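You operate a simulated robot arm through the tools that you are given. There is no shell and no other tool.

Carry out the task below with a simulated two-armed robot. There is one attempt and no reset: what you move stays moved.

JOB
Run the pump at about 25 litres a minute, then stop it.
Fine: switch the power on first and shut the bypass; let the flow settle for a few seconds before you stop; leave the power on.

It is judged by the outcome, as a careful person would: the job done as asked, and still so three seconds after it is handed in. It fails if anything else is knocked over, pushed out of place, dropped, spilled or broken.

ROBOT AND FRAMES
Two 7-joint arms with fingered hands on one trunk that stands fixed in place. Base frame: the origin is at the foot of the trunk, x ahead of it, y to its left, z up. Units: m, degrees, N and s.
The left shoulder is at [0.2, 0.135, 0.97], the right one opposite. Each reaches about 0.885 m from its shoulder. Payload 4 kg a hand.
Tool frame (each hand has its own): the origin (TCP) lies between the finger pads and is the grasp point; the fingertips stand 0.025 m ahead of it; z points along the fingers, y is the line along which they close. The gripper opens to 0.088 m; its body begins 0.029 m behind the TCP. The gripper is a hand of 4 fingers: y runs from the thumb to the fingers, the wrist lies at [-0.013, -0.106, -0.174] in the tool frame, and closing takes about 1.5 s.
Orientation is that of the tool frame in the base frame, as a unit quaternion [w, x, y, z]. With the fingers straight down and the wrist toward the robot, the tool's x, y and z point along [0, 1, 0], [1, 0, 0] and [0, 0, -1] of the base frame.

CONTROLS
- The arms move only by the tool drive_tool. It takes "left_steps", "right_steps" or both (then of equal length, played together; a hand with none holds still); each is a list of rows, each a list of 6 numbers: the shift along the tool's x, y, z in units of 500 mm (1.0 is 500 mm), then the turn, a rotation vector about the tool's x, y, z in units of 90 degrees (1.0 is 90 degrees). In form: [[x, y, z, ax, ay, az], ...]. A call has 1 to 20 rows; each row is the pose to reach, as a shift and turn from the pose commanded when the call began, along the tool's axes at that moment. "left_fingers" and "right_fingers" are, for a hand that has rows, the finger opening in cm, from 0 to 8.8, set as the call begins (left out, the last holds). A call with a number of a shift or a turn outside -1 to 1 is refused whole. Rows are played at 5 a second. More than 0.05 m and 8.6 degrees between two rows, or a gripper value outside its range, and nothing of the call is played. A pose out of reach is approached as far as the arm can. The call stops where the force on the tool passes 40 N (or 10 N more than at its start, if that is more) or the arm is blocked; 0.2 s more then pass. The fingers move at their own pace (about 0.153 m/s each) and stop on an object; they squeeze with about 33 N. The grip force told is the motor's: it shows also when the fingers shut on nothing. Time passes only in rows, and 0.2 s behind the last, so rows that repeat a pose let the fingers close. It gives the time, the measured TCP pose, the force on the tool (base axes), the opening and the grip force at its end, in the units of the frame above (readings bear some noise), with the torque about the TCP (base axes, N m) and any sound that the robot's microphone picked up, and new pictures: "views" is both (left out), scene, wrist or none (wrist: the cameras of the hands that moved).
- Cameras (640 x 400 px; columns grow to the right, rows downward): "scene" is now at [0.1377, -0.0035, 1.5685]; the picture's right is [-0.03, -1.00, 0.00], its down [-0.74, 0.02, -0.67] and it looks along [0.67, -0.02, -0.74] (base axes); focal length 304 px, centre (320, 200). "left" rides on the left gripper at [-0.064, -0.083, -0.098] in its tool frame; the picture's right is [-0.62, -0.37, 0.69], its down [0.71, -0.63, 0.30] and it looks along [0.32, 0.68, 0.65] (tool axes); focal length 265 px, centre (320, 200). "right" rides on the right gripper at [0.064, -0.083, -0.098] in its tool frame; the picture's right is [-0.62, 0.37, -0.69], its down [-0.71, -0.63, 0.30] and it looks along [-0.32, 0.68, 0.65] (tool axes); focal length 265 px, centre (320, 200). There is no depth. A picture from a camera that has moved, and an enlarged one, comes with that camera's place and axes in the base frame and with its lens.
- raise_lower(by): slides the trunk up (or, below 0, down) by that many m; the arms and the scene camera ride with it, the base frame stays. It gives what a move gives, with no picture.
- set_grasp(shape, hand): the hand has 4 fingers and takes this shape, open, in about a second: jaw (thumb against the fingers, like two jaws); tri (thumb and two fingers); tip (a fingertip pinch); poke (one finger out to press); point (the index stretched); flat (the hand flat); cup (the hand cupped); fist (a fist). The gripper value then closes the fingers along that shape, each until it touches; the sizes above hold for jaw. It gives what a move gives, with no picture.
- aim_head(pan, tilt): turns the head with the scene camera to pan (to the left, within 97 degrees either way) and tilt (down, from -29 to 69), counted from straight ahead of the robot. It gives what a move gives, and a new picture of the scene camera.
- close_up(camera, box): a new picture of the part [left, top, right, bottom] of that camera's present view, enlarged. The clock stands still meanwhile.
- finish_job(): hands the job in; it is judged then, once.

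Nothing tells you positions but the pictures and the camera data. Unless the task says otherwise, let go and move clear before handing in.

The tools are called after "Call:" by a JSON object that holds its "name" and its "arguments". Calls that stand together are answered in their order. drive_tool: Moves the arms, as the interface text tells. Its arguments: {"type":"object","properties":{"left_steps":{"type":"array","items":{"type":"array","items":{"type":"number"}}},"left_fingers":{"type":"number"},"right_steps":{"type":"array","items":{"type":"array","items":{"type":"number"}}},"right_fingers":{"type":"number"},"views":{"type":"string","enum":["both","scene","wrist","none"]}},"required":[]} The other tools are called the same way: raise_lower (by) moves the trunk up or down; set_grasp (shape, hand) gives the hand a shape; aim_head (pan, tilt) turns the head that bears the scene camera; close_up (camera, box) takes an enlarged picture of a part of a camera's view; finish_job () hands the job in.

At the start:

```text
t: 0.0
left_position: [0.5446, 0.1437, 1.3124]
left_tcp_rot: [0.0, 0.707, 0.707, 0.0]
left_force: [-0.2, 1.2, 0.1]
left_wrist_torque: [0.0, 0.0, 0.04]
left_finger_gap: 0.0877
left_finger_force: 0.0
left_shape: jaw
right_position: [0.492, -0.1987, 1.3161]
right_tcp_rot: [0.0, 0.708, 0.707, 0.0]
right_force: [-0.8, 0.2, 0.7]
right_wrist_torque: [-0.05, 0.01, -0.01]
right_finger_gap: 0.0878
right_finger_force: 0.1
right_shape: jaw
trunk travel left (down, up): [-0.575, 0.195]
head pan, tilt (commanded): [-1.7, 47.8]
```

scene: 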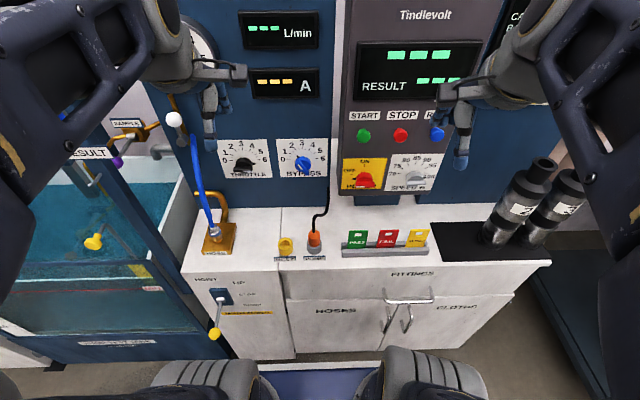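
right: 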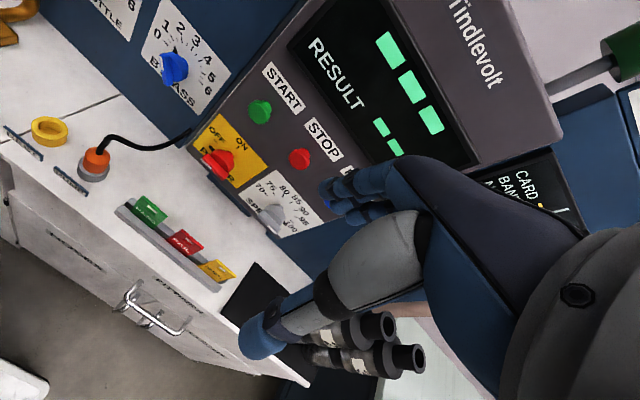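
left: 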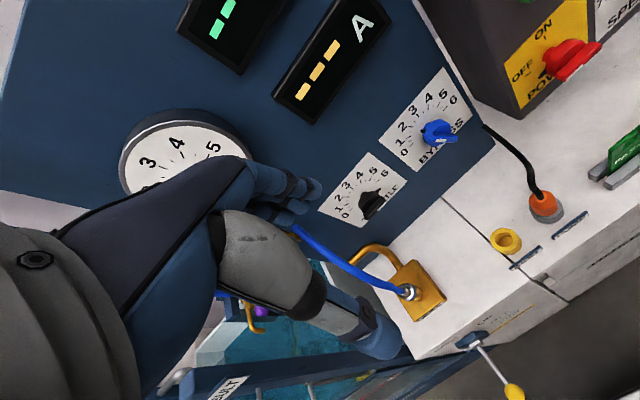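

I see a pump test bench: a blue panel with L/min and A displays, throttle and bypass knobs, and a grey box with START/STOP/R… buttons, a red power knob and a speed knob. I'll look closer before moving anything.

Call:
{"name": "close_up", "arguments": {"camera": "scene", "box": [180, 80, 480, 270]}}

Call:
{"name": "close_up", "arguments": {"camera": "scene", "box": [330, 90, 460, 200]}}

Call:
{"name": "close_up", "arguments": {"camera": "scene", "box": [200, 120, 340, 200]}}

Call:
{"name": "close_up", "arguments": {"camera": "right", "box": [120, 0, 380, 250]}}

Call:
{"name": "close_up", "arguments": {"camera": "left", "box": [280, 0, 640, 240]}}

Call:
{"name": "close_up", "arguments": {"camera": "scene", "box": [50, 90, 320, 350]}}

```text
2.11 times, centred on (330, 175) of scene
camera zoom: at [0.1377, -0.0035, 1.5685], right [-0.03, -1.0, 0.0], down [-0.74, 0.02, -0.67], along [0.67, -0.02, -0.74], focal length 640 px, centre (299, 253)
```

zoom: 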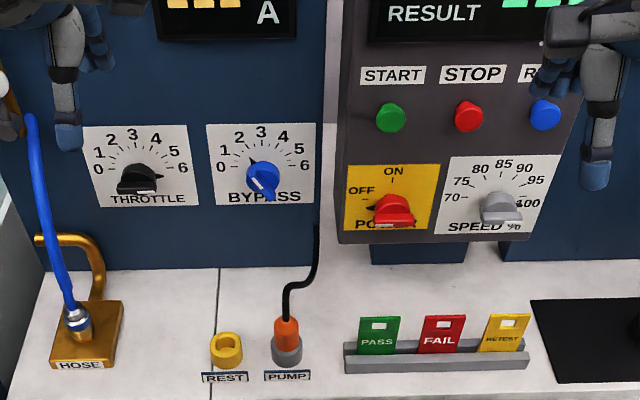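

```text
3.64 times, centred on (395, 145) of scene
camera zoom: at [0.1377, -0.0035, 1.5685], right [-0.03, -1.0, 0.0], down [-0.74, 0.02, -0.67], along [0.67, -0.02, -0.74], focal length 1106 px, centre (47, 400)
```

zoom: 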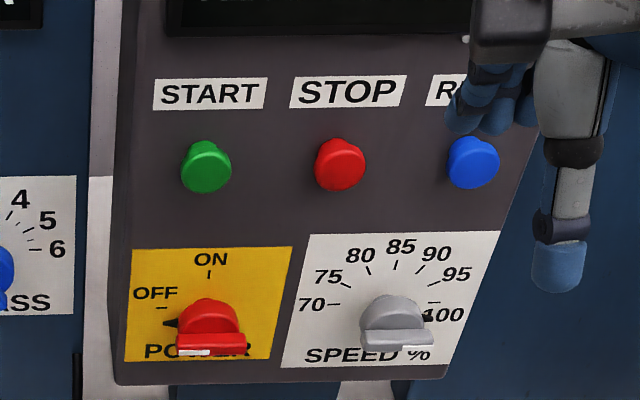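

```text
4.57 times, centred on (270, 160) of scene
camera zoom: at [0.1377, -0.0035, 1.5685], right [-0.03, -1.0, 0.0], down [-0.74, 0.02, -0.67], along [0.67, -0.02, -0.74], focal length 1390 px, centre (549, 383)
```

zoom: 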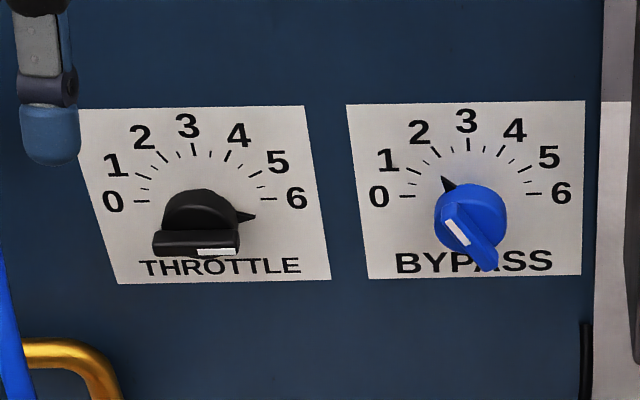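

```text
1.60 times, centred on (250, 125) of right
camera zoom: at [0.4081, -0.134, 1.4152], right [0.37, -0.62, 0.69], down [-0.63, -0.71, -0.3], along [0.68, -0.32, -0.65], focal length 425 px, centre (432, 320)
```

zoom: 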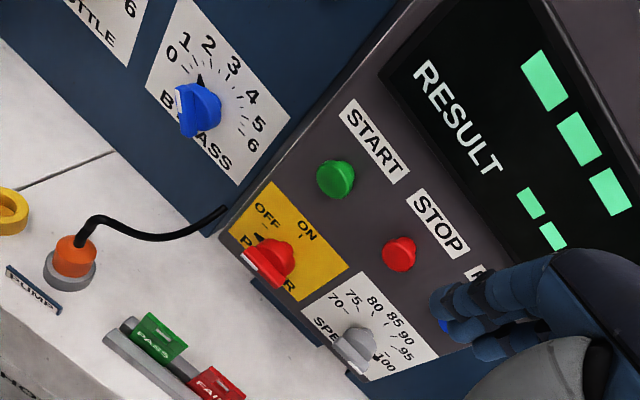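

```text
1.67 times, centred on (460, 120) of left
camera zoom: at [0.4616, 0.0785, 1.4116], right [-0.37, -0.62, -0.69], down [-0.63, 0.71, -0.3], along [0.68, 0.32, -0.65], focal length 442 px, centre (87, 333)
```

zoom: 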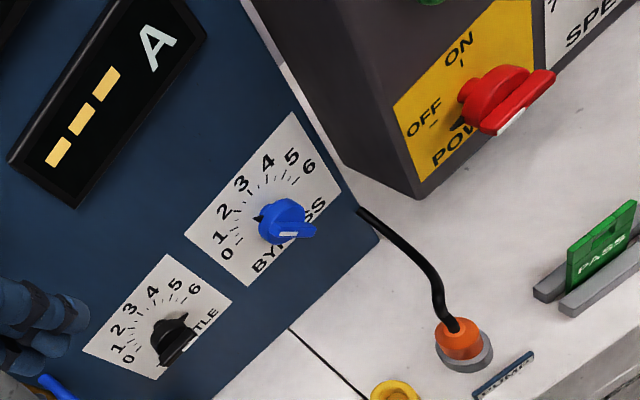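

```text
1.54 times, centred on (185, 220) of scene
camera zoom: at [0.1377, -0.0035, 1.5685], right [-0.03, -1.0, 0.0], down [-0.74, 0.02, -0.67], along [0.67, -0.02, -0.74], focal length 468 px, centre (528, 169)
```

zoom: 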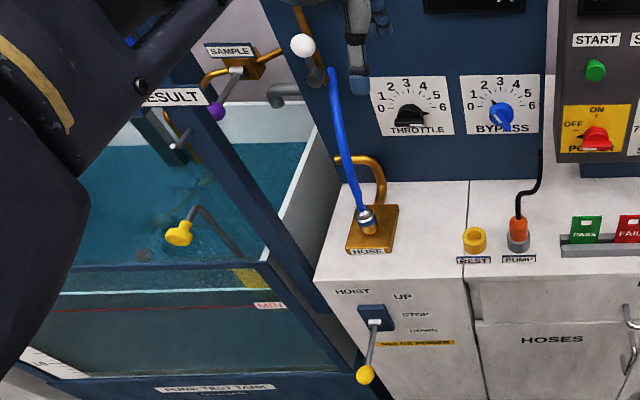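

Power is off, the bypass pointer is near 1.7, throttle at 6 and speed near 100. I'll look around with the head for labels, pump state and cards.

Call:
{"name": "aim_head", "arguments": {"pan": 35, "tilt": 35}}

Call:
{"name": "aim_head", "arguments": {"pan": -30, "tilt": 30}}

Call:
{"name": "aim_head", "arguments": {"pan": 0, "tilt": 20}}

```text
t: 1.0
left_position: [0.5456, 0.1428, 1.3116]
left_tcp_rot: [0.0, 0.707, 0.707, 0.0]
left_force: [1.3, -1.4, 0.3]
left_wrist_torque: [0.0, -0.01, 0.03]
left_finger_gap: 0.0875
left_finger_force: 0.0
left_shape: jaw
right_position: [0.4931, -0.1973, 1.3163]
right_tcp_rot: [0.001, 0.707, 0.707, 0.0]
right_force: [-0.6, 0.5, 1.0]
right_wrist_torque: [0.01, -0.02, 0.01]
right_finger_gap: 0.0871
right_finger_force: 0.0
right_shape: jaw
trunk travel left (down, up): [-0.575, 0.195]
head pan, tilt (commanded): [35.0, 35.0]
camera scene: at [0.131, 0.0492, 1.5872], right [0.57, -0.82, 0.0], down [-0.47, -0.33, -0.82], along [0.67, 0.47, -0.57], focal length 304 px, centre (320, 200)
```

scene: 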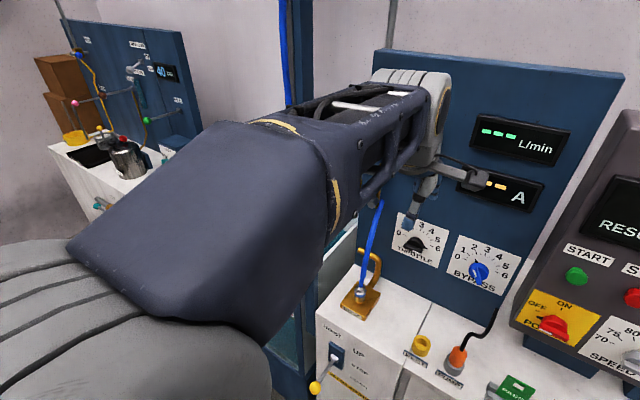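

```text
t: 2.4
left_position: [0.5458, 0.1435, 1.3134]
left_tcp_rot: [0.0, 0.707, 0.707, 0.001]
left_force: [0.3, 0.1, -0.3]
left_wrist_torque: [0.0, -0.02, 0.02]
left_finger_gap: 0.0879
left_finger_force: 0.1
left_shape: jaw
right_position: [0.4931, -0.1977, 1.3167]
right_tcp_rot: [0.0, 0.707, 0.707, -0.001]
right_force: [0.3, 0.6, 0.2]
right_wrist_torque: [0.01, -0.02, 0.02]
right_finger_gap: 0.0877
right_finger_force: 0.1
right_shape: jaw
trunk travel left (down, up): [-0.575, 0.195]
head pan, tilt (commanded): [-30.0, 30.0]
camera scene: at [0.1371, -0.0464, 1.595], right [-0.5, -0.87, 0.0], down [-0.43, 0.25, -0.87], along [0.75, -0.43, -0.5], focal length 304 px, centre (320, 200)
```

scene: 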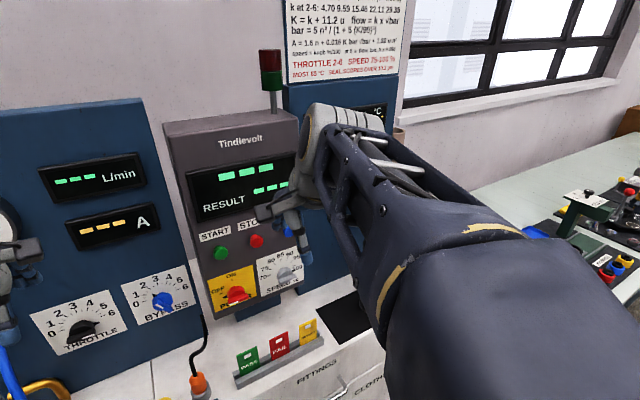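

```text
t: 3.3
left_position: [0.5447, 0.1438, 1.3126]
left_tcp_rot: [0.0, 0.707, 0.707, 0.0]
left_force: [0.1, -0.4, 0.5]
left_wrist_torque: [0.0, 0.01, 0.03]
left_finger_gap: 0.0875
left_finger_force: 0.1
left_shape: jaw
right_position: [0.4928, -0.1978, 1.3155]
right_tcp_rot: [0.0, 0.707, 0.707, -0.001]
right_force: [-0.2, 0.4, -0.8]
right_wrist_torque: [0.0, 0.01, -0.01]
right_finger_gap: 0.0875
right_finger_force: 0.1
right_shape: jaw
trunk travel left (down, up): [-0.575, 0.195]
head pan, tilt (commanded): [0.0, 20.0]
camera scene: at [0.1519, -0.0013, 1.611], right [0.0, -1.0, 0.0], down [-0.34, 0.0, -0.94], along [0.94, 0.0, -0.34], focal length 304 px, centre (320, 200)
```

scene: 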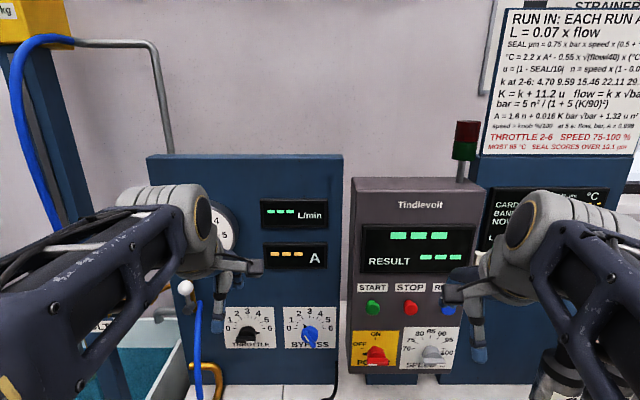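

There's a useful wall card with formulas. I'll read it closely.

Call:
{"name": "close_up", "arguments": {"camera": "scene", "box": [470, 0, 640, 110]}}

Call:
{"name": "aim_head", "arguments": {"pan": -35, "tilt": 8}}

```text
3.64 times, centred on (555, 55) of scene
camera zoom: at [0.1519, -0.0013, 1.611], right [0.0, -1.0, 0.0], down [-0.34, 0.0, -0.94], along [0.94, 0.0, -0.34], focal length 1106 px, centre (-534, 727)
```

zoom: 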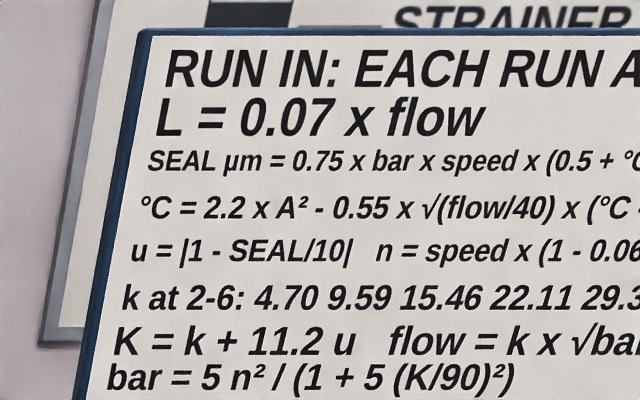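

```text
t: 4.3
left_position: [0.5451, 0.1431, 1.3129]
left_tcp_rot: [0.0, 0.707, 0.707, 0.0]
left_force: [-0.8, -0.1, -0.4]
left_wrist_torque: [0.04, 0.04, 0.0]
left_finger_gap: 0.0876
left_finger_force: 0.0
left_shape: jaw
right_position: [0.4938, -0.1974, 1.3169]
right_tcp_rot: [0.0, 0.707, 0.707, 0.0]
right_force: [-0.7, 0.1, -0.4]
right_wrist_torque: [-0.01, -0.03, 0.0]
right_finger_gap: 0.0875
right_finger_force: 0.0
right_shape: jaw
trunk travel left (down, up): [-0.575, 0.195]
head pan, tilt (commanded): [-35.0, 8.0]
camera scene: at [0.1347, -0.0543, 1.6305], right [-0.57, -0.82, 0.0], down [-0.11, 0.08, -0.99], along [0.81, -0.57, -0.14], focal length 304 px, centre (320, 200)
```

scene: 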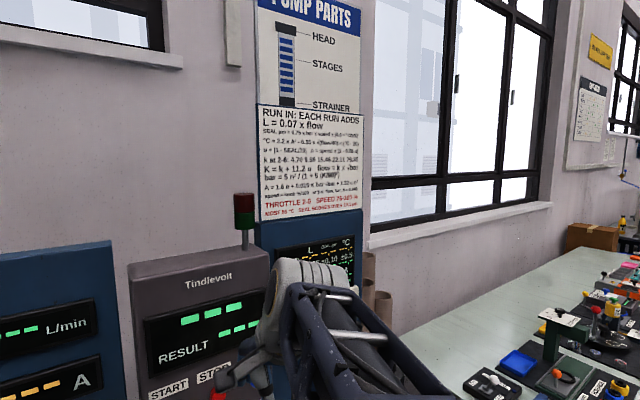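

Call:
{"name": "close_up", "arguments": {"camera": "scene", "box": [255, 100, 370, 230]}}

Call:
{"name": "close_up", "arguments": {"camera": "scene", "box": [255, 105, 365, 165]}}

Call:
{"name": "close_up", "arguments": {"camera": "scene", "box": [255, 160, 365, 230]}}

Call:
{"name": "close_up", "arguments": {"camera": "scene", "box": [260, 225, 370, 295]}}

Call:
{"name": "close_up", "arguments": {"camera": "scene", "box": [560, 20, 640, 150]}}

```text
3.08 times, centred on (312, 165) of scene
camera zoom: at [0.1347, -0.0543, 1.6305], right [-0.57, -0.82, 0.0], down [-0.11, 0.08, -0.99], along [0.81, -0.57, -0.14], focal length 935 px, centre (343, 308)
```

zoom: 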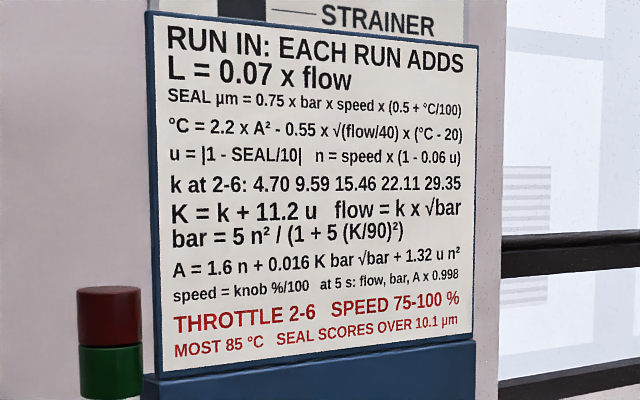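

```text
5.82 times, centred on (310, 135) of scene
camera zoom: at [0.1347, -0.0543, 1.6305], right [-0.57, -0.82, 0.0], down [-0.11, 0.08, -0.99], along [0.81, -0.57, -0.14], focal length 1769 px, centre (378, 578)
```

zoom: 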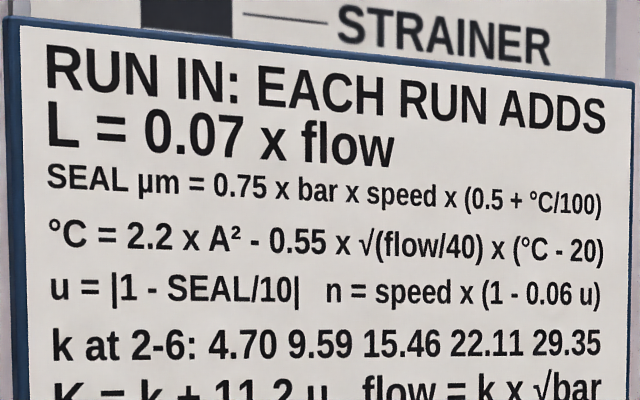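

```text
5.71 times, centred on (310, 195) of scene
camera zoom: at [0.1347, -0.0543, 1.6305], right [-0.57, -0.82, 0.0], down [-0.11, 0.08, -0.99], along [0.81, -0.57, -0.14], focal length 1737 px, centre (377, 229)
```

zoom: 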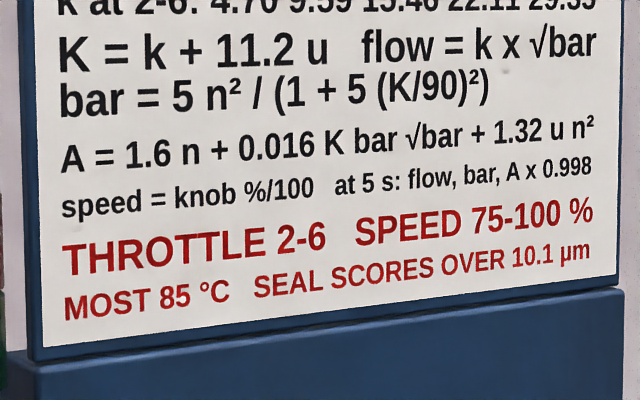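

```text
5.71 times, centred on (315, 260) of scene
camera zoom: at [0.1347, -0.0543, 1.6305], right [-0.57, -0.82, 0.0], down [-0.11, 0.08, -0.99], along [0.81, -0.57, -0.14], focal length 1737 px, centre (349, -143)
```

zoom: 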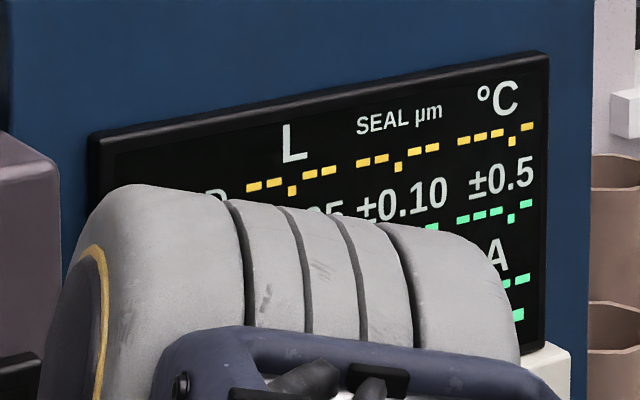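

```text
3.08 times, centred on (600, 85) of scene
camera zoom: at [0.1347, -0.0543, 1.6305], right [-0.57, -0.82, 0.0], down [-0.11, 0.08, -0.99], along [0.81, -0.57, -0.14], focal length 935 px, centre (-542, 554)
```

zoom: 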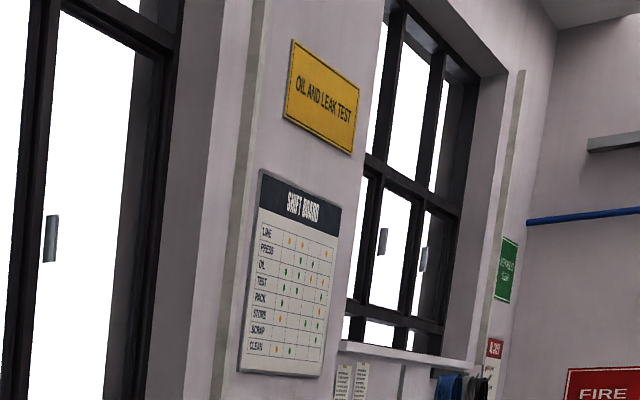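

The wall card gives the pump model (allowed throttle 2–6, speed 75–100 %). Now I'll look at the tank side and the card readout beside the grey box.

Call:
{"name": "aim_head", "arguments": {"pan": 45, "tilt": 60}}

Call:
{"name": "aim_head", "arguments": {"pan": 20, "tilt": 65}}

Call:
{"name": "aim_head", "arguments": {"pan": 25, "tilt": 5}}

Call:
{"name": "aim_head", "arguments": {"pan": -15, "tilt": 30}}

```text
t: 5.9
left_position: [0.5448, 0.1428, 1.3132]
left_tcp_rot: [0.0, 0.708, 0.707, 0.0]
left_force: [-0.3, -0.5, 0.5]
left_wrist_torque: [-0.02, -0.02, -0.02]
left_finger_gap: 0.0879
left_finger_force: 0.1
left_shape: jaw
right_position: [0.4926, -0.198, 1.3156]
right_tcp_rot: [0.001, 0.707, 0.707, 0.0]
right_force: [-0.3, 0.1, -0.6]
right_wrist_torque: [-0.02, -0.01, 0.02]
right_finger_gap: 0.0874
right_finger_force: 0.1
right_shape: jaw
trunk travel left (down, up): [-0.575, 0.195]
head pan, tilt (commanded): [45.0, 60.0]
camera scene: at [0.106, 0.0459, 1.5529], right [0.71, -0.71, 0.0], down [-0.61, -0.61, -0.5], along [0.35, 0.35, -0.87], focal length 304 px, centre (320, 200)
```

scene: 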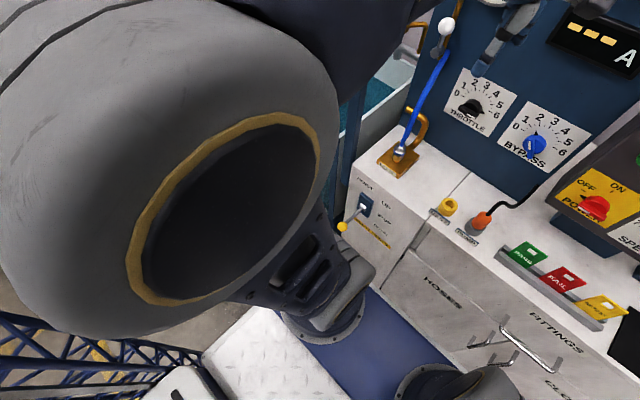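

```text
t: 6.8
left_position: [0.5458, 0.1434, 1.3117]
left_tcp_rot: [0.0, 0.707, 0.707, -0.001]
left_force: [0.0, 0.6, 0.5]
left_wrist_torque: [-0.04, 0.04, -0.04]
left_finger_gap: 0.0876
left_finger_force: 0.0
left_shape: jaw
right_position: [0.4927, -0.1981, 1.3166]
right_tcp_rot: [0.0, 0.707, 0.707, 0.0]
right_force: [-0.3, 0.1, -1.0]
right_wrist_torque: [0.01, 0.01, 0.01]
right_finger_gap: 0.0877
right_finger_force: 0.0
right_shape: jaw
trunk travel left (down, up): [-0.575, 0.195]
head pan, tilt (commanded): [20.0, 65.0]
camera scene: at [0.1158, 0.0196, 1.5473], right [0.34, -0.94, 0.0], down [-0.85, -0.31, -0.42], along [0.4, 0.14, -0.91], focal length 304 px, centre (320, 200)
```

scene: 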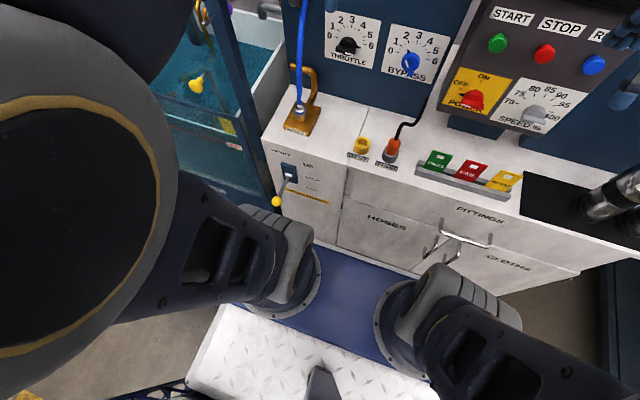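

```text
t: 8.1
left_position: [0.5456, 0.1427, 1.3132]
left_tcp_rot: [0.0, 0.707, 0.707, 0.0]
left_force: [-0.1, 0.3, -0.3]
left_wrist_torque: [0.01, -0.01, 0.01]
left_finger_gap: 0.0875
left_finger_force: 0.1
left_shape: jaw
right_position: [0.4917, -0.1982, 1.3162]
right_tcp_rot: [0.0, 0.707, 0.707, 0.0]
right_force: [0.3, 0.7, 0.3]
right_wrist_torque: [0.0, -0.01, 0.01]
right_finger_gap: 0.0878
right_finger_force: 0.1
right_shape: jaw
trunk travel left (down, up): [-0.575, 0.195]
head pan, tilt (commanded): [25.0, 5.0]
camera scene: at [0.142, 0.0376, 1.6353], right [0.42, -0.91, 0.0], down [-0.08, -0.04, -1.0], along [0.9, 0.42, -0.09], focal length 304 px, centre (320, 200)
```

scene: 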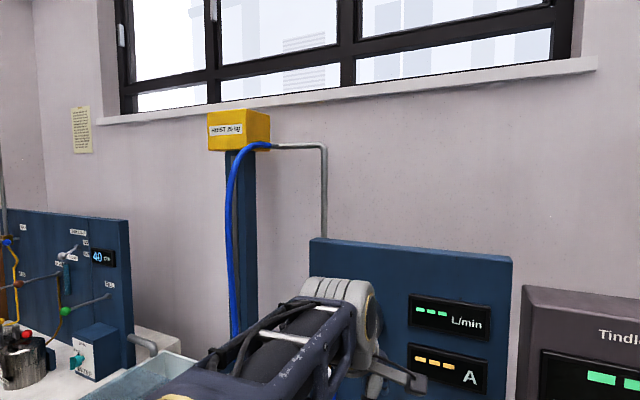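

```text
t: 9.1
left_position: [0.5447, 0.1432, 1.3122]
left_tcp_rot: [-0.001, 0.707, 0.707, 0.0]
left_force: [0.4, -0.3, 0.0]
left_wrist_torque: [0.0, 0.05, 0.0]
left_finger_gap: 0.0874
left_finger_force: 0.1
left_shape: jaw
right_position: [0.4932, -0.1979, 1.3178]
right_tcp_rot: [0.0, 0.707, 0.707, 0.0]
right_force: [0.0, 0.1, -0.3]
right_wrist_torque: [-0.02, 0.0, -0.03]
right_finger_gap: 0.0877
right_finger_force: 0.1
right_shape: jaw
trunk travel left (down, up): [-0.575, 0.195]
head pan, tilt (commanded): [-15.0, 30.0]
camera scene: at [0.1462, -0.0245, 1.595], right [-0.26, -0.97, 0.0], down [-0.48, 0.13, -0.87], along [0.84, -0.22, -0.5], focal length 304 px, centre (320, 200)
```

scene: 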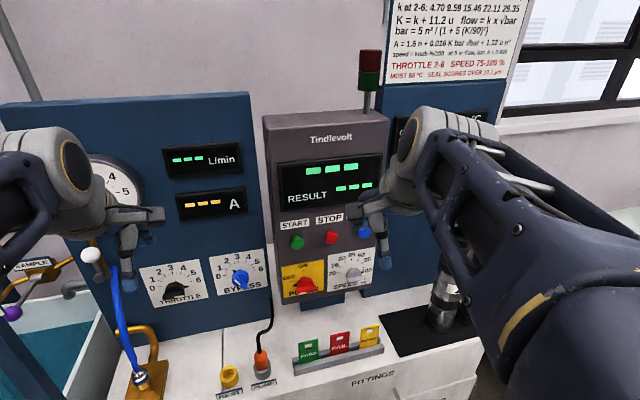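

The knobs triangulate to roughly: power (0.675, −0.128, 1.05), bypass (0.755, 0.024, 1.035), throttle (0.745, 0.174, 1.045), START (0.694, −0.115, 1.166). I'll first turn the right hand, in free space, so the fingers point forward with the wrist to the right.

Call:
{"name": "drive_tool", "arguments": {"right_steps": [[0, 0.009, 0.005, -0.051, -0.051, -0.051], [0, 0.018, 0.01, -0.103, -0.103, -0.103], [0, 0.027, 0.014, -0.154, -0.154, -0.154], [0, 0.036, 0.019, -0.205, -0.205, -0.205], [0, 0.045, 0.024, -0.257, -0.257, -0.257], [0, 0.054, 0.029, -0.308, -0.308, -0.308], [0, 0.063, 0.034, -0.359, -0.359, -0.359], [0, 0.073, 0.038, -0.411, -0.411, -0.411], [0, 0.082, 0.043, -0.462, -0.462, -0.462], [0, 0.091, 0.048, -0.513, -0.513, -0.513], [0, 0.1, 0.053, -0.565, -0.565, -0.565], [0, 0.109, 0.058, -0.616, -0.616, -0.616], [0, 0.118, 0.062, -0.667, -0.667, -0.667], [0, 0.127, 0.067, -0.719, -0.719, -0.719], [0, 0.136, 0.072, -0.77, -0.77, -0.77]], "views": "both"}}

```text
t: 12.3
left_position: [0.5445, 0.1435, 1.3127]
left_tcp_rot: [0.0, 0.707, 0.707, 0.0]
left_force: [-0.6, -0.6, -0.7]
left_wrist_torque: [-0.01, 0.0, 0.0]
left_finger_gap: 0.0877
left_finger_force: 0.0
left_shape: jaw
right_position: [0.5608, -0.1982, 1.2808]
right_tcp_rot: [0.708, -0.002, 0.706, 0.0]
right_force: [-0.5, 0.4, 0.5]
right_wrist_torque: [0.02, 0.01, 0.0]
right_finger_gap: 0.0878
right_finger_force: 0.0
right_shape: jaw
trunk travel left (down, up): [-0.575, 0.195]
head pan, tilt (commanded): [-15.0, 30.0]
camera scene: at [0.1459, -0.0243, 1.5951], right [-0.26, -0.97, 0.0], down [-0.48, 0.13, -0.87], along [0.84, -0.22, -0.5], focal length 304 px, centre (320, 200)
camera right: at [0.4611, -0.2816, 1.2166], right [-0.69, 0.37, 0.62], down [0.3, -0.63, 0.72], along [0.65, 0.69, 0.32], focal length 265 px, centre (320, 200)
```

scene: 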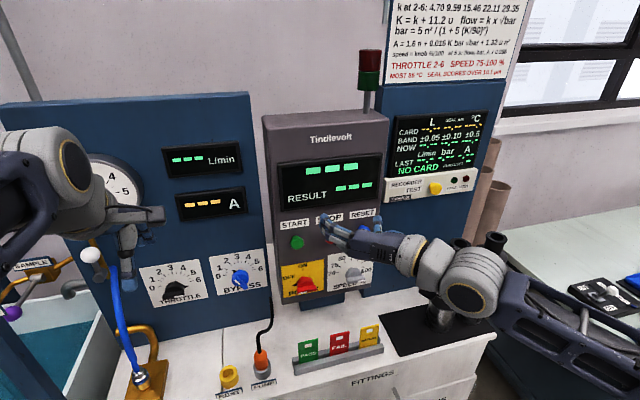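
right: 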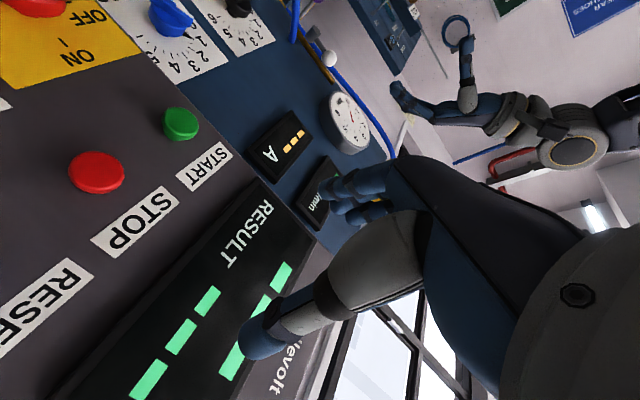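

The right arm reached the forward-pointing pose, and the other readout is visible now. I'll read it closely.

Call:
{"name": "close_up", "arguments": {"camera": "scene", "box": [380, 95, 500, 205]}}

Call:
{"name": "close_up", "arguments": {"camera": "scene", "box": [260, 180, 420, 300]}}

Call:
{"name": "close_up", "arguments": {"camera": "right", "box": [0, 0, 280, 200]}}

Call:
{"name": "close_up", "arguments": {"camera": "right", "box": [220, 60, 480, 380]}}

```text
3.64 times, centred on (440, 150) of scene
camera zoom: at [0.1459, -0.0243, 1.5951], right [-0.26, -0.97, 0.0], down [-0.48, 0.13, -0.87], along [0.84, -0.22, -0.5], focal length 1106 px, centre (-116, 382)
```

zoom: 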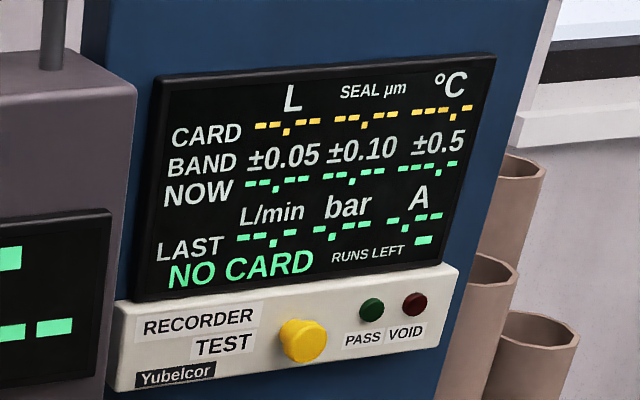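

```text
3.33 times, centred on (340, 240) of scene
camera zoom: at [0.1459, -0.0243, 1.5951], right [-0.26, -0.97, 0.0], down [-0.48, 0.13, -0.87], along [0.84, -0.22, -0.5], focal length 1013 px, centre (253, 67)
```

zoom: 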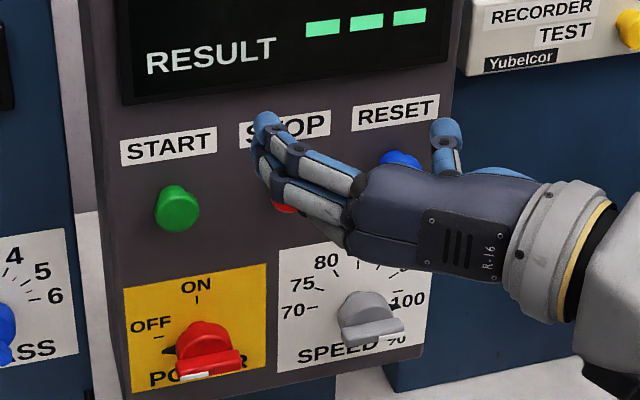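

```text
2.00 times, centred on (140, 100) of right
camera zoom: at [0.4611, -0.2816, 1.2166], right [-0.69, 0.37, 0.62], down [0.3, -0.63, 0.72], along [0.65, 0.69, 0.32], focal length 531 px, centre (680, 400)
```

zoom: 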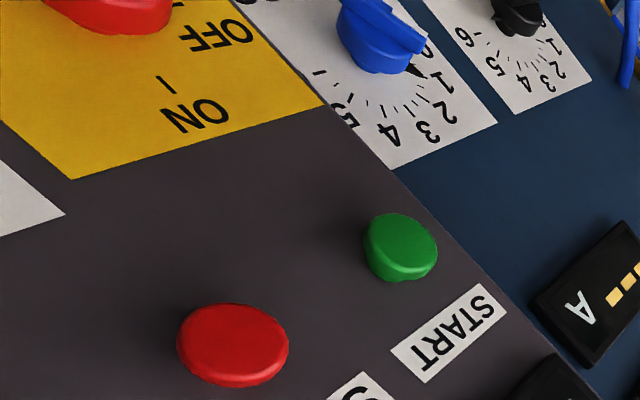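

```text
1.25 times, centred on (350, 220) of right
camera zoom: at [0.4611, -0.2816, 1.2166], right [-0.69, 0.37, 0.62], down [0.3, -0.63, 0.72], along [0.65, 0.69, 0.32], focal length 332 px, centre (282, 175)
```

zoom: 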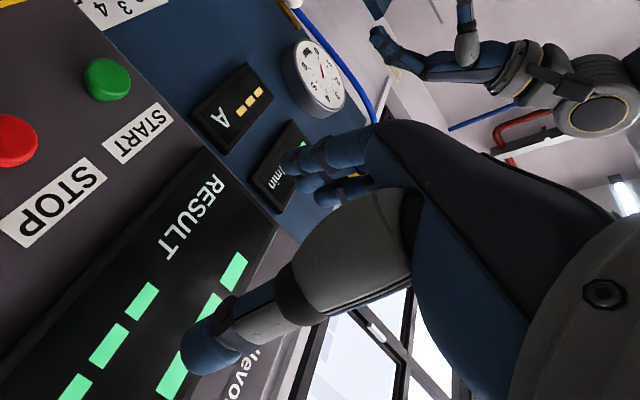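

The recorder shows "NO CARD", so only the flow display matters. I'll roll the right hand so thumb is above and fingers below, and bring it in front of the power knob.

Call:
{"name": "drive_tool", "arguments": {"right_steps": [[0.03, 0.012, 0.003, 0, 0, -0.083], [0.06, 0.023, 0.007, 0, 0, -0.167], [0.09, 0.035, 0.01, 0, 0, -0.25], [0.12, 0.047, 0.013, 0, 0, -0.333], [0.15, 0.058, 0.017, 0, 0, -0.417], [0.18, 0.07, 0.02, 0, 0, -0.5], [0.21, 0.082, 0.023, 0, 0, -0.583], [0.24, 0.093, 0.027, 0, 0, -0.667], [0.27, 0.105, 0.03, 0, 0, -0.75], [0.3, 0.117, 0.033, 0, 0, -0.833], [0.33, 0.128, 0.037, 0, 0, -0.917], [0.36, 0.14, 0.04, 0, 0, -1.0]], "views": "both"}}

```text
t: 15.1
left_position: [0.5437, 0.1421, 1.3128]
left_tcp_rot: [0.0, 0.707, 0.707, -0.001]
left_force: [0.7, -0.5, 0.3]
left_wrist_torque: [0.0, -0.02, 0.03]
left_finger_gap: 0.0876
left_finger_force: 0.0
left_shape: jaw
right_position: [0.6181, -0.1674, 1.1142]
right_tcp_rot: [0.476, -0.471, 0.534, -0.516]
right_force: [0.3, -0.6, 0.4]
right_wrist_torque: [0.0, 0.01, 0.02]
right_finger_gap: 0.0875
right_finger_force: 0.1
right_shape: jaw
right hand out of reach, approached as far as the arm can: row 7, 8, 9, 10, 11, 12
trunk travel left (down, up): [-0.575, 0.195]
head pan, tilt (commanded): [-15.0, 30.0]
stopped in row 12 (right hand): the arm was blocked; the commanded pose is now the measured one
camera scene: at [0.1461, -0.0248, 1.595], right [-0.26, -0.97, 0.0], down [-0.48, 0.13, -0.87], along [0.84, -0.22, -0.5], focal length 304 px, centre (320, 200)
camera right: at [0.5135, -0.2245, 1.1982], right [-0.63, 0.7, -0.34], down [0.38, 0.66, 0.64], along [0.67, 0.27, -0.69], focal length 265 px, centre (320, 200)
```

scene: 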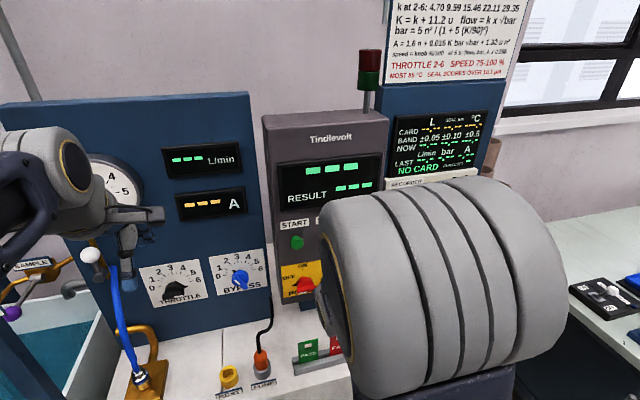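
right: 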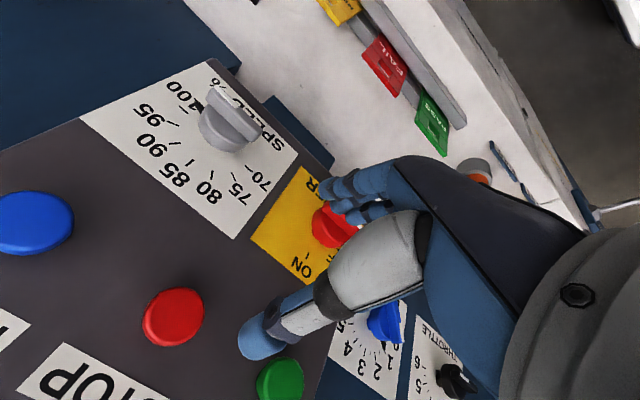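

The arm folds too tightly at this trunk height — the orientation is right but the wrist is too close to the shoulder. I'll raise the right hand clear, then lower the trunk to give the arms room.

Call:
{"name": "drive_tool", "arguments": {"right_steps": [[0, -0.03, -0.02, 0, 0, 0], [0, -0.1, -0.05, 0, 0, 0], [0, -0.18, -0.06, 0, 0, 0], [0, -0.26, -0.06, 0, 0, 0], [0, -0.34, -0.06, 0, 0, 0], [0, -0.42, -0.06, 0, 0, 0], [0, -0.5, -0.06, 0, 0, 0], [0, -0.58, -0.06, 0, 0, 0]], "views": "scene"}}

Call:
{"name": "aim_head", "arguments": {"pan": 15, "tilt": 50}}

```text
t: 16.9
left_position: [0.5445, 0.1427, 1.3118]
left_tcp_rot: [-0.002, 0.707, 0.707, 0.0]
left_force: [-0.4, -0.4, 0.2]
left_wrist_torque: [0.0, -0.01, -0.04]
left_finger_gap: 0.0878
left_finger_force: 0.0
left_shape: jaw
right_position: [0.5909, -0.1721, 1.4068]
right_tcp_rot: [0.475, -0.471, 0.534, -0.517]
right_force: [-0.3, 0.1, 0.3]
right_wrist_torque: [0.0, 0.01, 0.01]
right_finger_gap: 0.0882
right_finger_force: 0.0
right_shape: jaw
right hand out of reach, approached as far as the arm can: row 1
trunk travel left (down, up): [-0.575, 0.195]
head pan, tilt (commanded): [-15.0, 30.0]
camera scene: at [0.1461, -0.0246, 1.5949], right [-0.26, -0.97, 0.0], down [-0.48, 0.13, -0.87], along [0.84, -0.22, -0.5], focal length 304 px, centre (320, 200)
```

scene: 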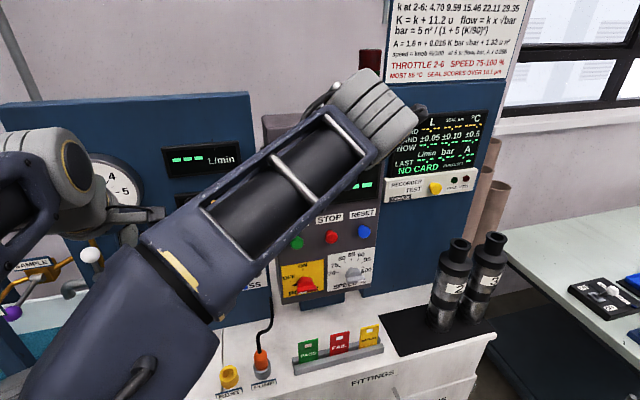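

```text
t: 17.9
left_position: [0.5447, 0.144, 1.3139]
left_tcp_rot: [-0.001, 0.707, 0.707, 0.0]
left_force: [-0.9, -0.1, 0.0]
left_wrist_torque: [-0.02, 0.04, -0.02]
left_finger_gap: 0.088
left_finger_force: 0.0
left_shape: jaw
right_position: [0.5904, -0.1721, 1.4051]
right_tcp_rot: [0.476, -0.471, 0.535, -0.515]
right_force: [0.0, 1.4, -0.1]
right_wrist_torque: [0.0, 0.0, 0.0]
right_finger_gap: 0.0879
right_finger_force: 0.0
right_shape: jaw
trunk travel left (down, up): [-0.575, 0.195]
head pan, tilt (commanded): [15.0, 50.0]
camera scene: at [0.1332, 0.0187, 1.5655], right [0.26, -0.97, 0.0], down [-0.74, -0.2, -0.64], along [0.62, 0.17, -0.77], focal length 304 px, centre (320, 200)
```

scene: 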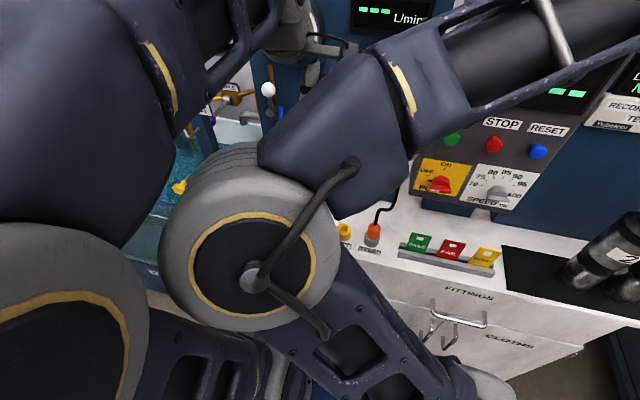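

The right elbow swung inward across the body, which I don't want. I'll roll the hand back to the fingers-forward, wrist-right pose, which had the elbow outside, and work from there with a pushing finger instead of a pinch.

Call:
{"name": "drive_tool", "arguments": {"right_steps": [[0, 0, 0, 0, 0, 0.083], [0, 0, 0, 0, 0, 0.167], [0, 0, 0, 0, 0, 0.25], [0, 0, 0, 0, 0, 0.333], [0, 0, 0, 0, 0, 0.417], [0.01, 0.03, 0, 0, 0, 0.5], [0.02, 0.06, 0, 0, 0, 0.583], [0.03, 0.09, 0, 0, 0, 0.667], [0.04, 0.12, 0, 0, 0, 0.75], [0.05, 0.15, 0, 0, 0, 0.833], [0.06, 0.18, 0, 0, 0, 0.917], [0.066, 0.2, -0.01, 0, 0, 1.0]], "views": "scene"}}

```text
t: 20.5
left_position: [0.5445, 0.1435, 1.3127]
left_tcp_rot: [0.0, 0.707, 0.707, 0.0]
left_force: [0.6, -0.4, 0.6]
left_wrist_torque: [-0.06, 0.02, 0.01]
left_finger_gap: 0.0877
left_finger_force: 0.1
left_shape: jaw
right_position: [0.5832, -0.2013, 1.304]
right_tcp_rot: [0.702, 0.044, 0.711, -0.027]
right_force: [0.2, -1.0, 0.2]
right_wrist_torque: [-0.05, 0.05, 0.01]
right_finger_gap: 0.088
right_finger_force: 0.0
right_shape: jaw
trunk travel left (down, up): [-0.575, 0.195]
head pan, tilt (commanded): [15.0, 50.0]
camera scene: at [0.1332, 0.0189, 1.5655], right [0.26, -0.97, 0.0], down [-0.74, -0.2, -0.64], along [0.62, 0.17, -0.77], focal length 304 px, centre (320, 200)
```

scene: 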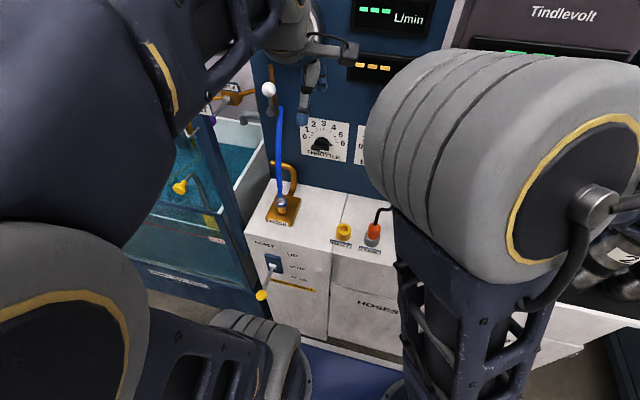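

Call:
{"name": "aim_head", "arguments": {"pan": -25, "tilt": 45}}

```text
t: 21.6
left_position: [0.5443, 0.1434, 1.3125]
left_tcp_rot: [0.0, 0.707, 0.707, 0.0]
left_force: [0.1, -0.1, -0.4]
left_wrist_torque: [0.02, 0.01, 0.0]
left_finger_gap: 0.0878
left_finger_force: 0.2
left_shape: jaw
right_position: [0.5824, -0.2014, 1.305]
right_tcp_rot: [0.701, 0.044, 0.711, -0.027]
right_force: [-0.5, -0.6, 0.3]
right_wrist_torque: [0.04, -0.04, 0.02]
right_finger_gap: 0.088
right_finger_force: 0.0
right_shape: jaw
trunk travel left (down, up): [-0.575, 0.195]
head pan, tilt (commanded): [-25.0, 45.0]
camera scene: at [0.1325, -0.0355, 1.5724], right [-0.42, -0.91, 0.0], down [-0.64, 0.3, -0.71], along [0.64, -0.3, -0.71], focal length 304 px, centre (320, 200)
```

scene: 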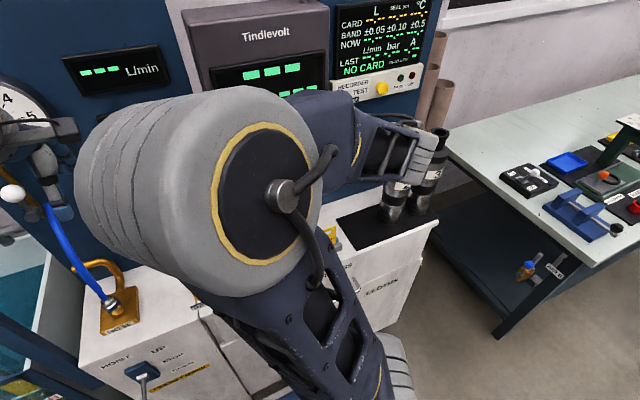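

The elbow is still inward. I'll move the hand out to the right while turning it back to the starting orientation, to draw the elbow outside again.

Call:
{"name": "drive_tool", "arguments": {"right_steps": [[0, -0.028, -0.008, 0.048, 0.052, 0.048], [-0.001, -0.055, -0.016, 0.097, 0.104, 0.095], [-0.002, -0.083, -0.024, 0.145, 0.156, 0.143], [-0.002, -0.11, -0.032, 0.193, 0.209, 0.191], [-0.003, -0.138, -0.04, 0.241, 0.261, 0.239], [-0.003, -0.166, -0.048, 0.29, 0.313, 0.286], [-0.004, -0.193, -0.056, 0.338, 0.365, 0.334], [-0.004, -0.221, -0.063, 0.386, 0.417, 0.382], [-0.005, -0.248, -0.071, 0.434, 0.469, 0.43], [-0.005, -0.276, -0.079, 0.483, 0.521, 0.477], [-0.006, -0.304, -0.087, 0.531, 0.573, 0.525], [-0.006, -0.331, -0.095, 0.579, 0.626, 0.573], [-0.007, -0.359, -0.103, 0.627, 0.678, 0.621], [-0.007, -0.386, -0.111, 0.676, 0.73, 0.668], [-0.008, -0.414, -0.119, 0.724, 0.782, 0.716]], "views": "scene"}}

```text
t: 24.8
left_position: [0.5451, 0.1432, 1.3124]
left_tcp_rot: [0.0, 0.707, 0.707, 0.0]
left_force: [0.4, 0.1, 0.4]
left_wrist_torque: [-0.02, -0.02, -0.02]
left_finger_gap: 0.0878
left_finger_force: 0.1
left_shape: jaw
right_position: [0.5029, -0.403, 1.3039]
right_tcp_rot: [-0.002, 0.708, 0.706, 0.0]
right_force: [-0.5, -0.5, 0.5]
right_wrist_torque: [-0.04, -0.01, 0.05]
right_finger_gap: 0.0879
right_finger_force: 0.0
right_shape: jaw
trunk travel left (down, up): [-0.575, 0.195]
head pan, tilt (commanded): [-25.0, 45.0]
camera scene: at [0.1325, -0.0353, 1.5724], right [-0.42, -0.91, 0.0], down [-0.64, 0.3, -0.71], along [0.64, -0.3, -0.71], focal length 304 px, centre (320, 200)
```

scene: 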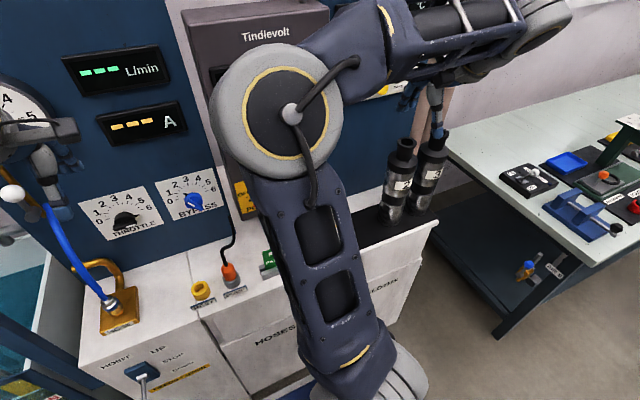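

Call:
{"name": "drive_tool", "arguments": {"right_steps": [[-0.07, -0.012, -0.025, 0, 0, 0], [-0.14, -0.025, -0.05, 0, 0, 0], [-0.21, -0.037, -0.075, 0, 0, 0], [-0.28, -0.05, -0.1, 0, 0, 0], [-0.35, -0.062, -0.125, 0, 0, 0], [-0.42, -0.075, -0.15, 0, 0, 0], [-0.49, -0.087, -0.175, 0, 0, 0], [-0.56, -0.1, -0.2, 0, 0, 0]], "views": "scene"}}

```text
t: 26.6
left_position: [0.5451, 0.1432, 1.3139]
left_tcp_rot: [-0.001, 0.707, 0.707, 0.0]
left_force: [-1.3, 0.6, 0.1]
left_wrist_torque: [-0.03, 0.0, -0.02]
left_finger_gap: 0.0877
left_finger_force: 0.2
left_shape: jaw
right_position: [0.4571, -0.6252, 1.3834]
right_tcp_rot: [-0.002, 0.708, 0.707, 0.001]
right_force: [-0.1, 0.4, 0.9]
right_wrist_torque: [0.01, 0.0, 0.02]
right_finger_gap: 0.088
right_finger_force: 0.1
right_shape: jaw
right hand out of reach, approached as far as the arm can: row 7, 8
trunk travel left (down, up): [-0.575, 0.195]
head pan, tilt (commanded): [-25.0, 45.0]
camera scene: at [0.1324, -0.0358, 1.5724], right [-0.42, -0.91, 0.0], down [-0.64, 0.3, -0.71], along [0.64, -0.3, -0.71], focal length 304 px, centre (320, 200)
```

scene: 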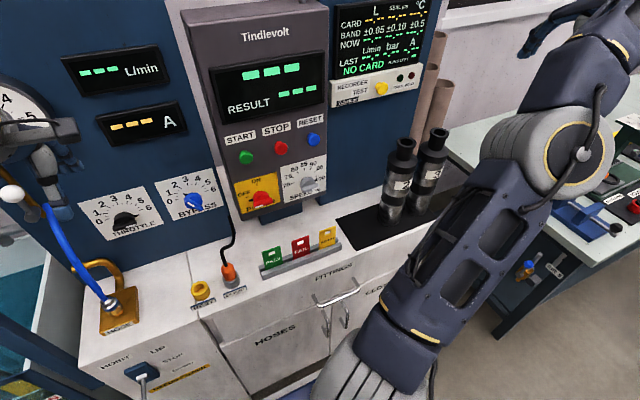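

The arm is now extended to the right. I'll bring it back in while turning to fingers-forward, and watch where the elbow goes.

Call:
{"name": "drive_tool", "arguments": {"right_steps": [[0.034, 0.012, 0.013, -0.048, -0.048, -0.048], [0.069, 0.023, 0.026, -0.096, -0.096, -0.096], [0.103, 0.035, 0.039, -0.144, -0.144, -0.144], [0.137, 0.046, 0.051, -0.192, -0.192, -0.192], [0.172, 0.058, 0.064, -0.241, -0.241, -0.241], [0.206, 0.07, 0.077, -0.289, -0.289, -0.289], [0.241, 0.081, 0.09, -0.337, -0.337, -0.337], [0.275, 0.093, 0.103, -0.385, -0.385, -0.385]], "views": "scene"}}

```text
t: 28.4
left_position: [0.5451, 0.1428, 1.3132]
left_tcp_rot: [0.0, 0.707, 0.707, 0.0]
left_force: [0.3, -1.4, 0.2]
left_wrist_torque: [0.02, -0.01, 0.02]
left_finger_gap: 0.0875
left_finger_force: 0.1
left_shape: jaw
right_position: [0.5037, -0.4869, 1.3312]
right_tcp_rot: [0.408, 0.408, 0.817, 0.0]
right_force: [-0.2, 0.3, -0.6]
right_wrist_torque: [-0.05, -0.01, 0.01]
right_finger_gap: 0.0883
right_finger_force: 0.1
right_shape: jaw
trunk travel left (down, up): [-0.575, 0.195]
head pan, tilt (commanded): [-25.0, 45.0]
camera scene: at [0.1326, -0.0356, 1.5724], right [-0.42, -0.91, 0.0], down [-0.64, 0.3, -0.71], along [0.64, -0.3, -0.71], focal length 304 px, centre (320, 200)
```

scene: 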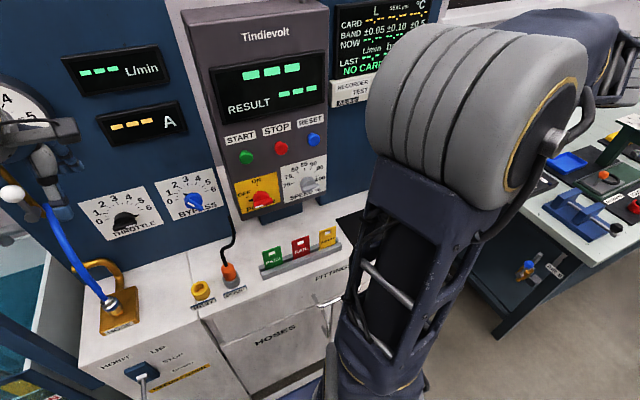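

Call:
{"name": "drive_tool", "arguments": {"right_steps": [[0.016, 0.02, 0.006, -0.048, -0.048, -0.048], [0.032, 0.039, 0.011, -0.096, -0.096, -0.096], [0.048, 0.059, 0.017, -0.144, -0.144, -0.144], [0.063, 0.078, 0.022, -0.192, -0.192, -0.192], [0.079, 0.098, 0.028, -0.241, -0.241, -0.241], [0.095, 0.118, 0.034, -0.289, -0.289, -0.289], [0.111, 0.137, 0.039, -0.337, -0.337, -0.337], [0.127, 0.157, 0.045, -0.385, -0.385, -0.385]], "views": "none"}}

Call:
{"name": "drive_tool", "arguments": {"right_steps": [[0, 0, 0, 0, 0, 0.09], [0, 0, 0, 0, 0, 0.18], [0, 0, 0, 0, 0, 0.27], [0, 0, 0, 0, 0, 0.36], [0, 0, 0, 0, 0, 0.45], [0, 0, 0, 0, 0, 0.54], [0, 0, 0, 0, 0, 0.63], [0, 0, 0, 0, 0, 0.72], [0, 0, 0, 0, 0, 0.81], [0, 0, 0, 0, 0, 0.9], [0, 0, 0, 0, 0, 0.99]], "views": "scene"}}

```text
t: 30.2
left_position: [0.5451, 0.1436, 1.3133]
left_tcp_rot: [0.0, 0.708, 0.706, 0.0]
left_force: [-0.6, 1.0, 0.6]
left_wrist_torque: [-0.01, -0.02, 0.0]
left_finger_gap: 0.0879
left_finger_force: 0.0
left_shape: jaw
right_position: [0.5481, -0.3997, 1.3008]
right_tcp_rot: [0.707, 0.0, 0.707, 0.0]
right_force: [-0.3, -0.8, -0.6]
right_wrist_torque: [0.0, 0.0, 0.03]
right_finger_gap: 0.088
right_finger_force: 0.1
right_shape: jaw
trunk travel left (down, up): [-0.575, 0.195]
head pan, tilt (commanded): [-25.0, 45.0]
```

```text
t: 32.6
left_position: [0.5443, 0.143, 1.312]
left_tcp_rot: [0.001, 0.707, 0.708, -0.001]
left_force: [0.8, 0.0, -0.4]
left_wrist_torque: [0.0, -0.03, 0.01]
left_finger_gap: 0.0877
left_finger_force: 0.0
left_shape: jaw
right_position: [0.5482, -0.4008, 1.3003]
right_tcp_rot: [0.504, 0.498, 0.502, 0.496]
right_force: [0.3, -0.5, -0.4]
right_wrist_torque: [0.03, 0.01, 0.0]
right_finger_gap: 0.0881
right_finger_force: 0.0
right_shape: jaw
trunk travel left (down, up): [-0.575, 0.195]
head pan, tilt (commanded): [-25.0, 45.0]
camera scene: at [0.1325, -0.0357, 1.5724], right [-0.42, -0.91, 0.0], down [-0.64, 0.3, -0.71], along [0.64, -0.3, -0.71], focal length 304 px, centre (320, 200)
```

scene: 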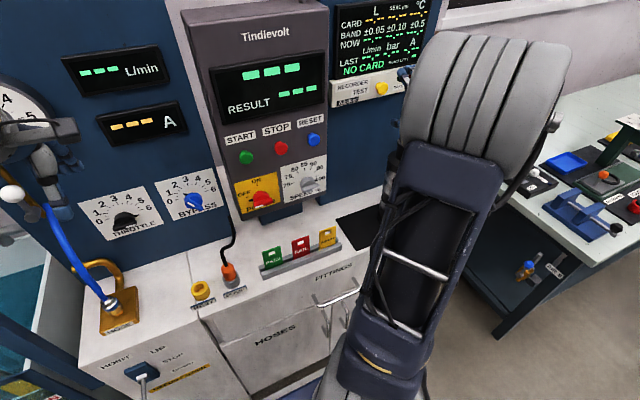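

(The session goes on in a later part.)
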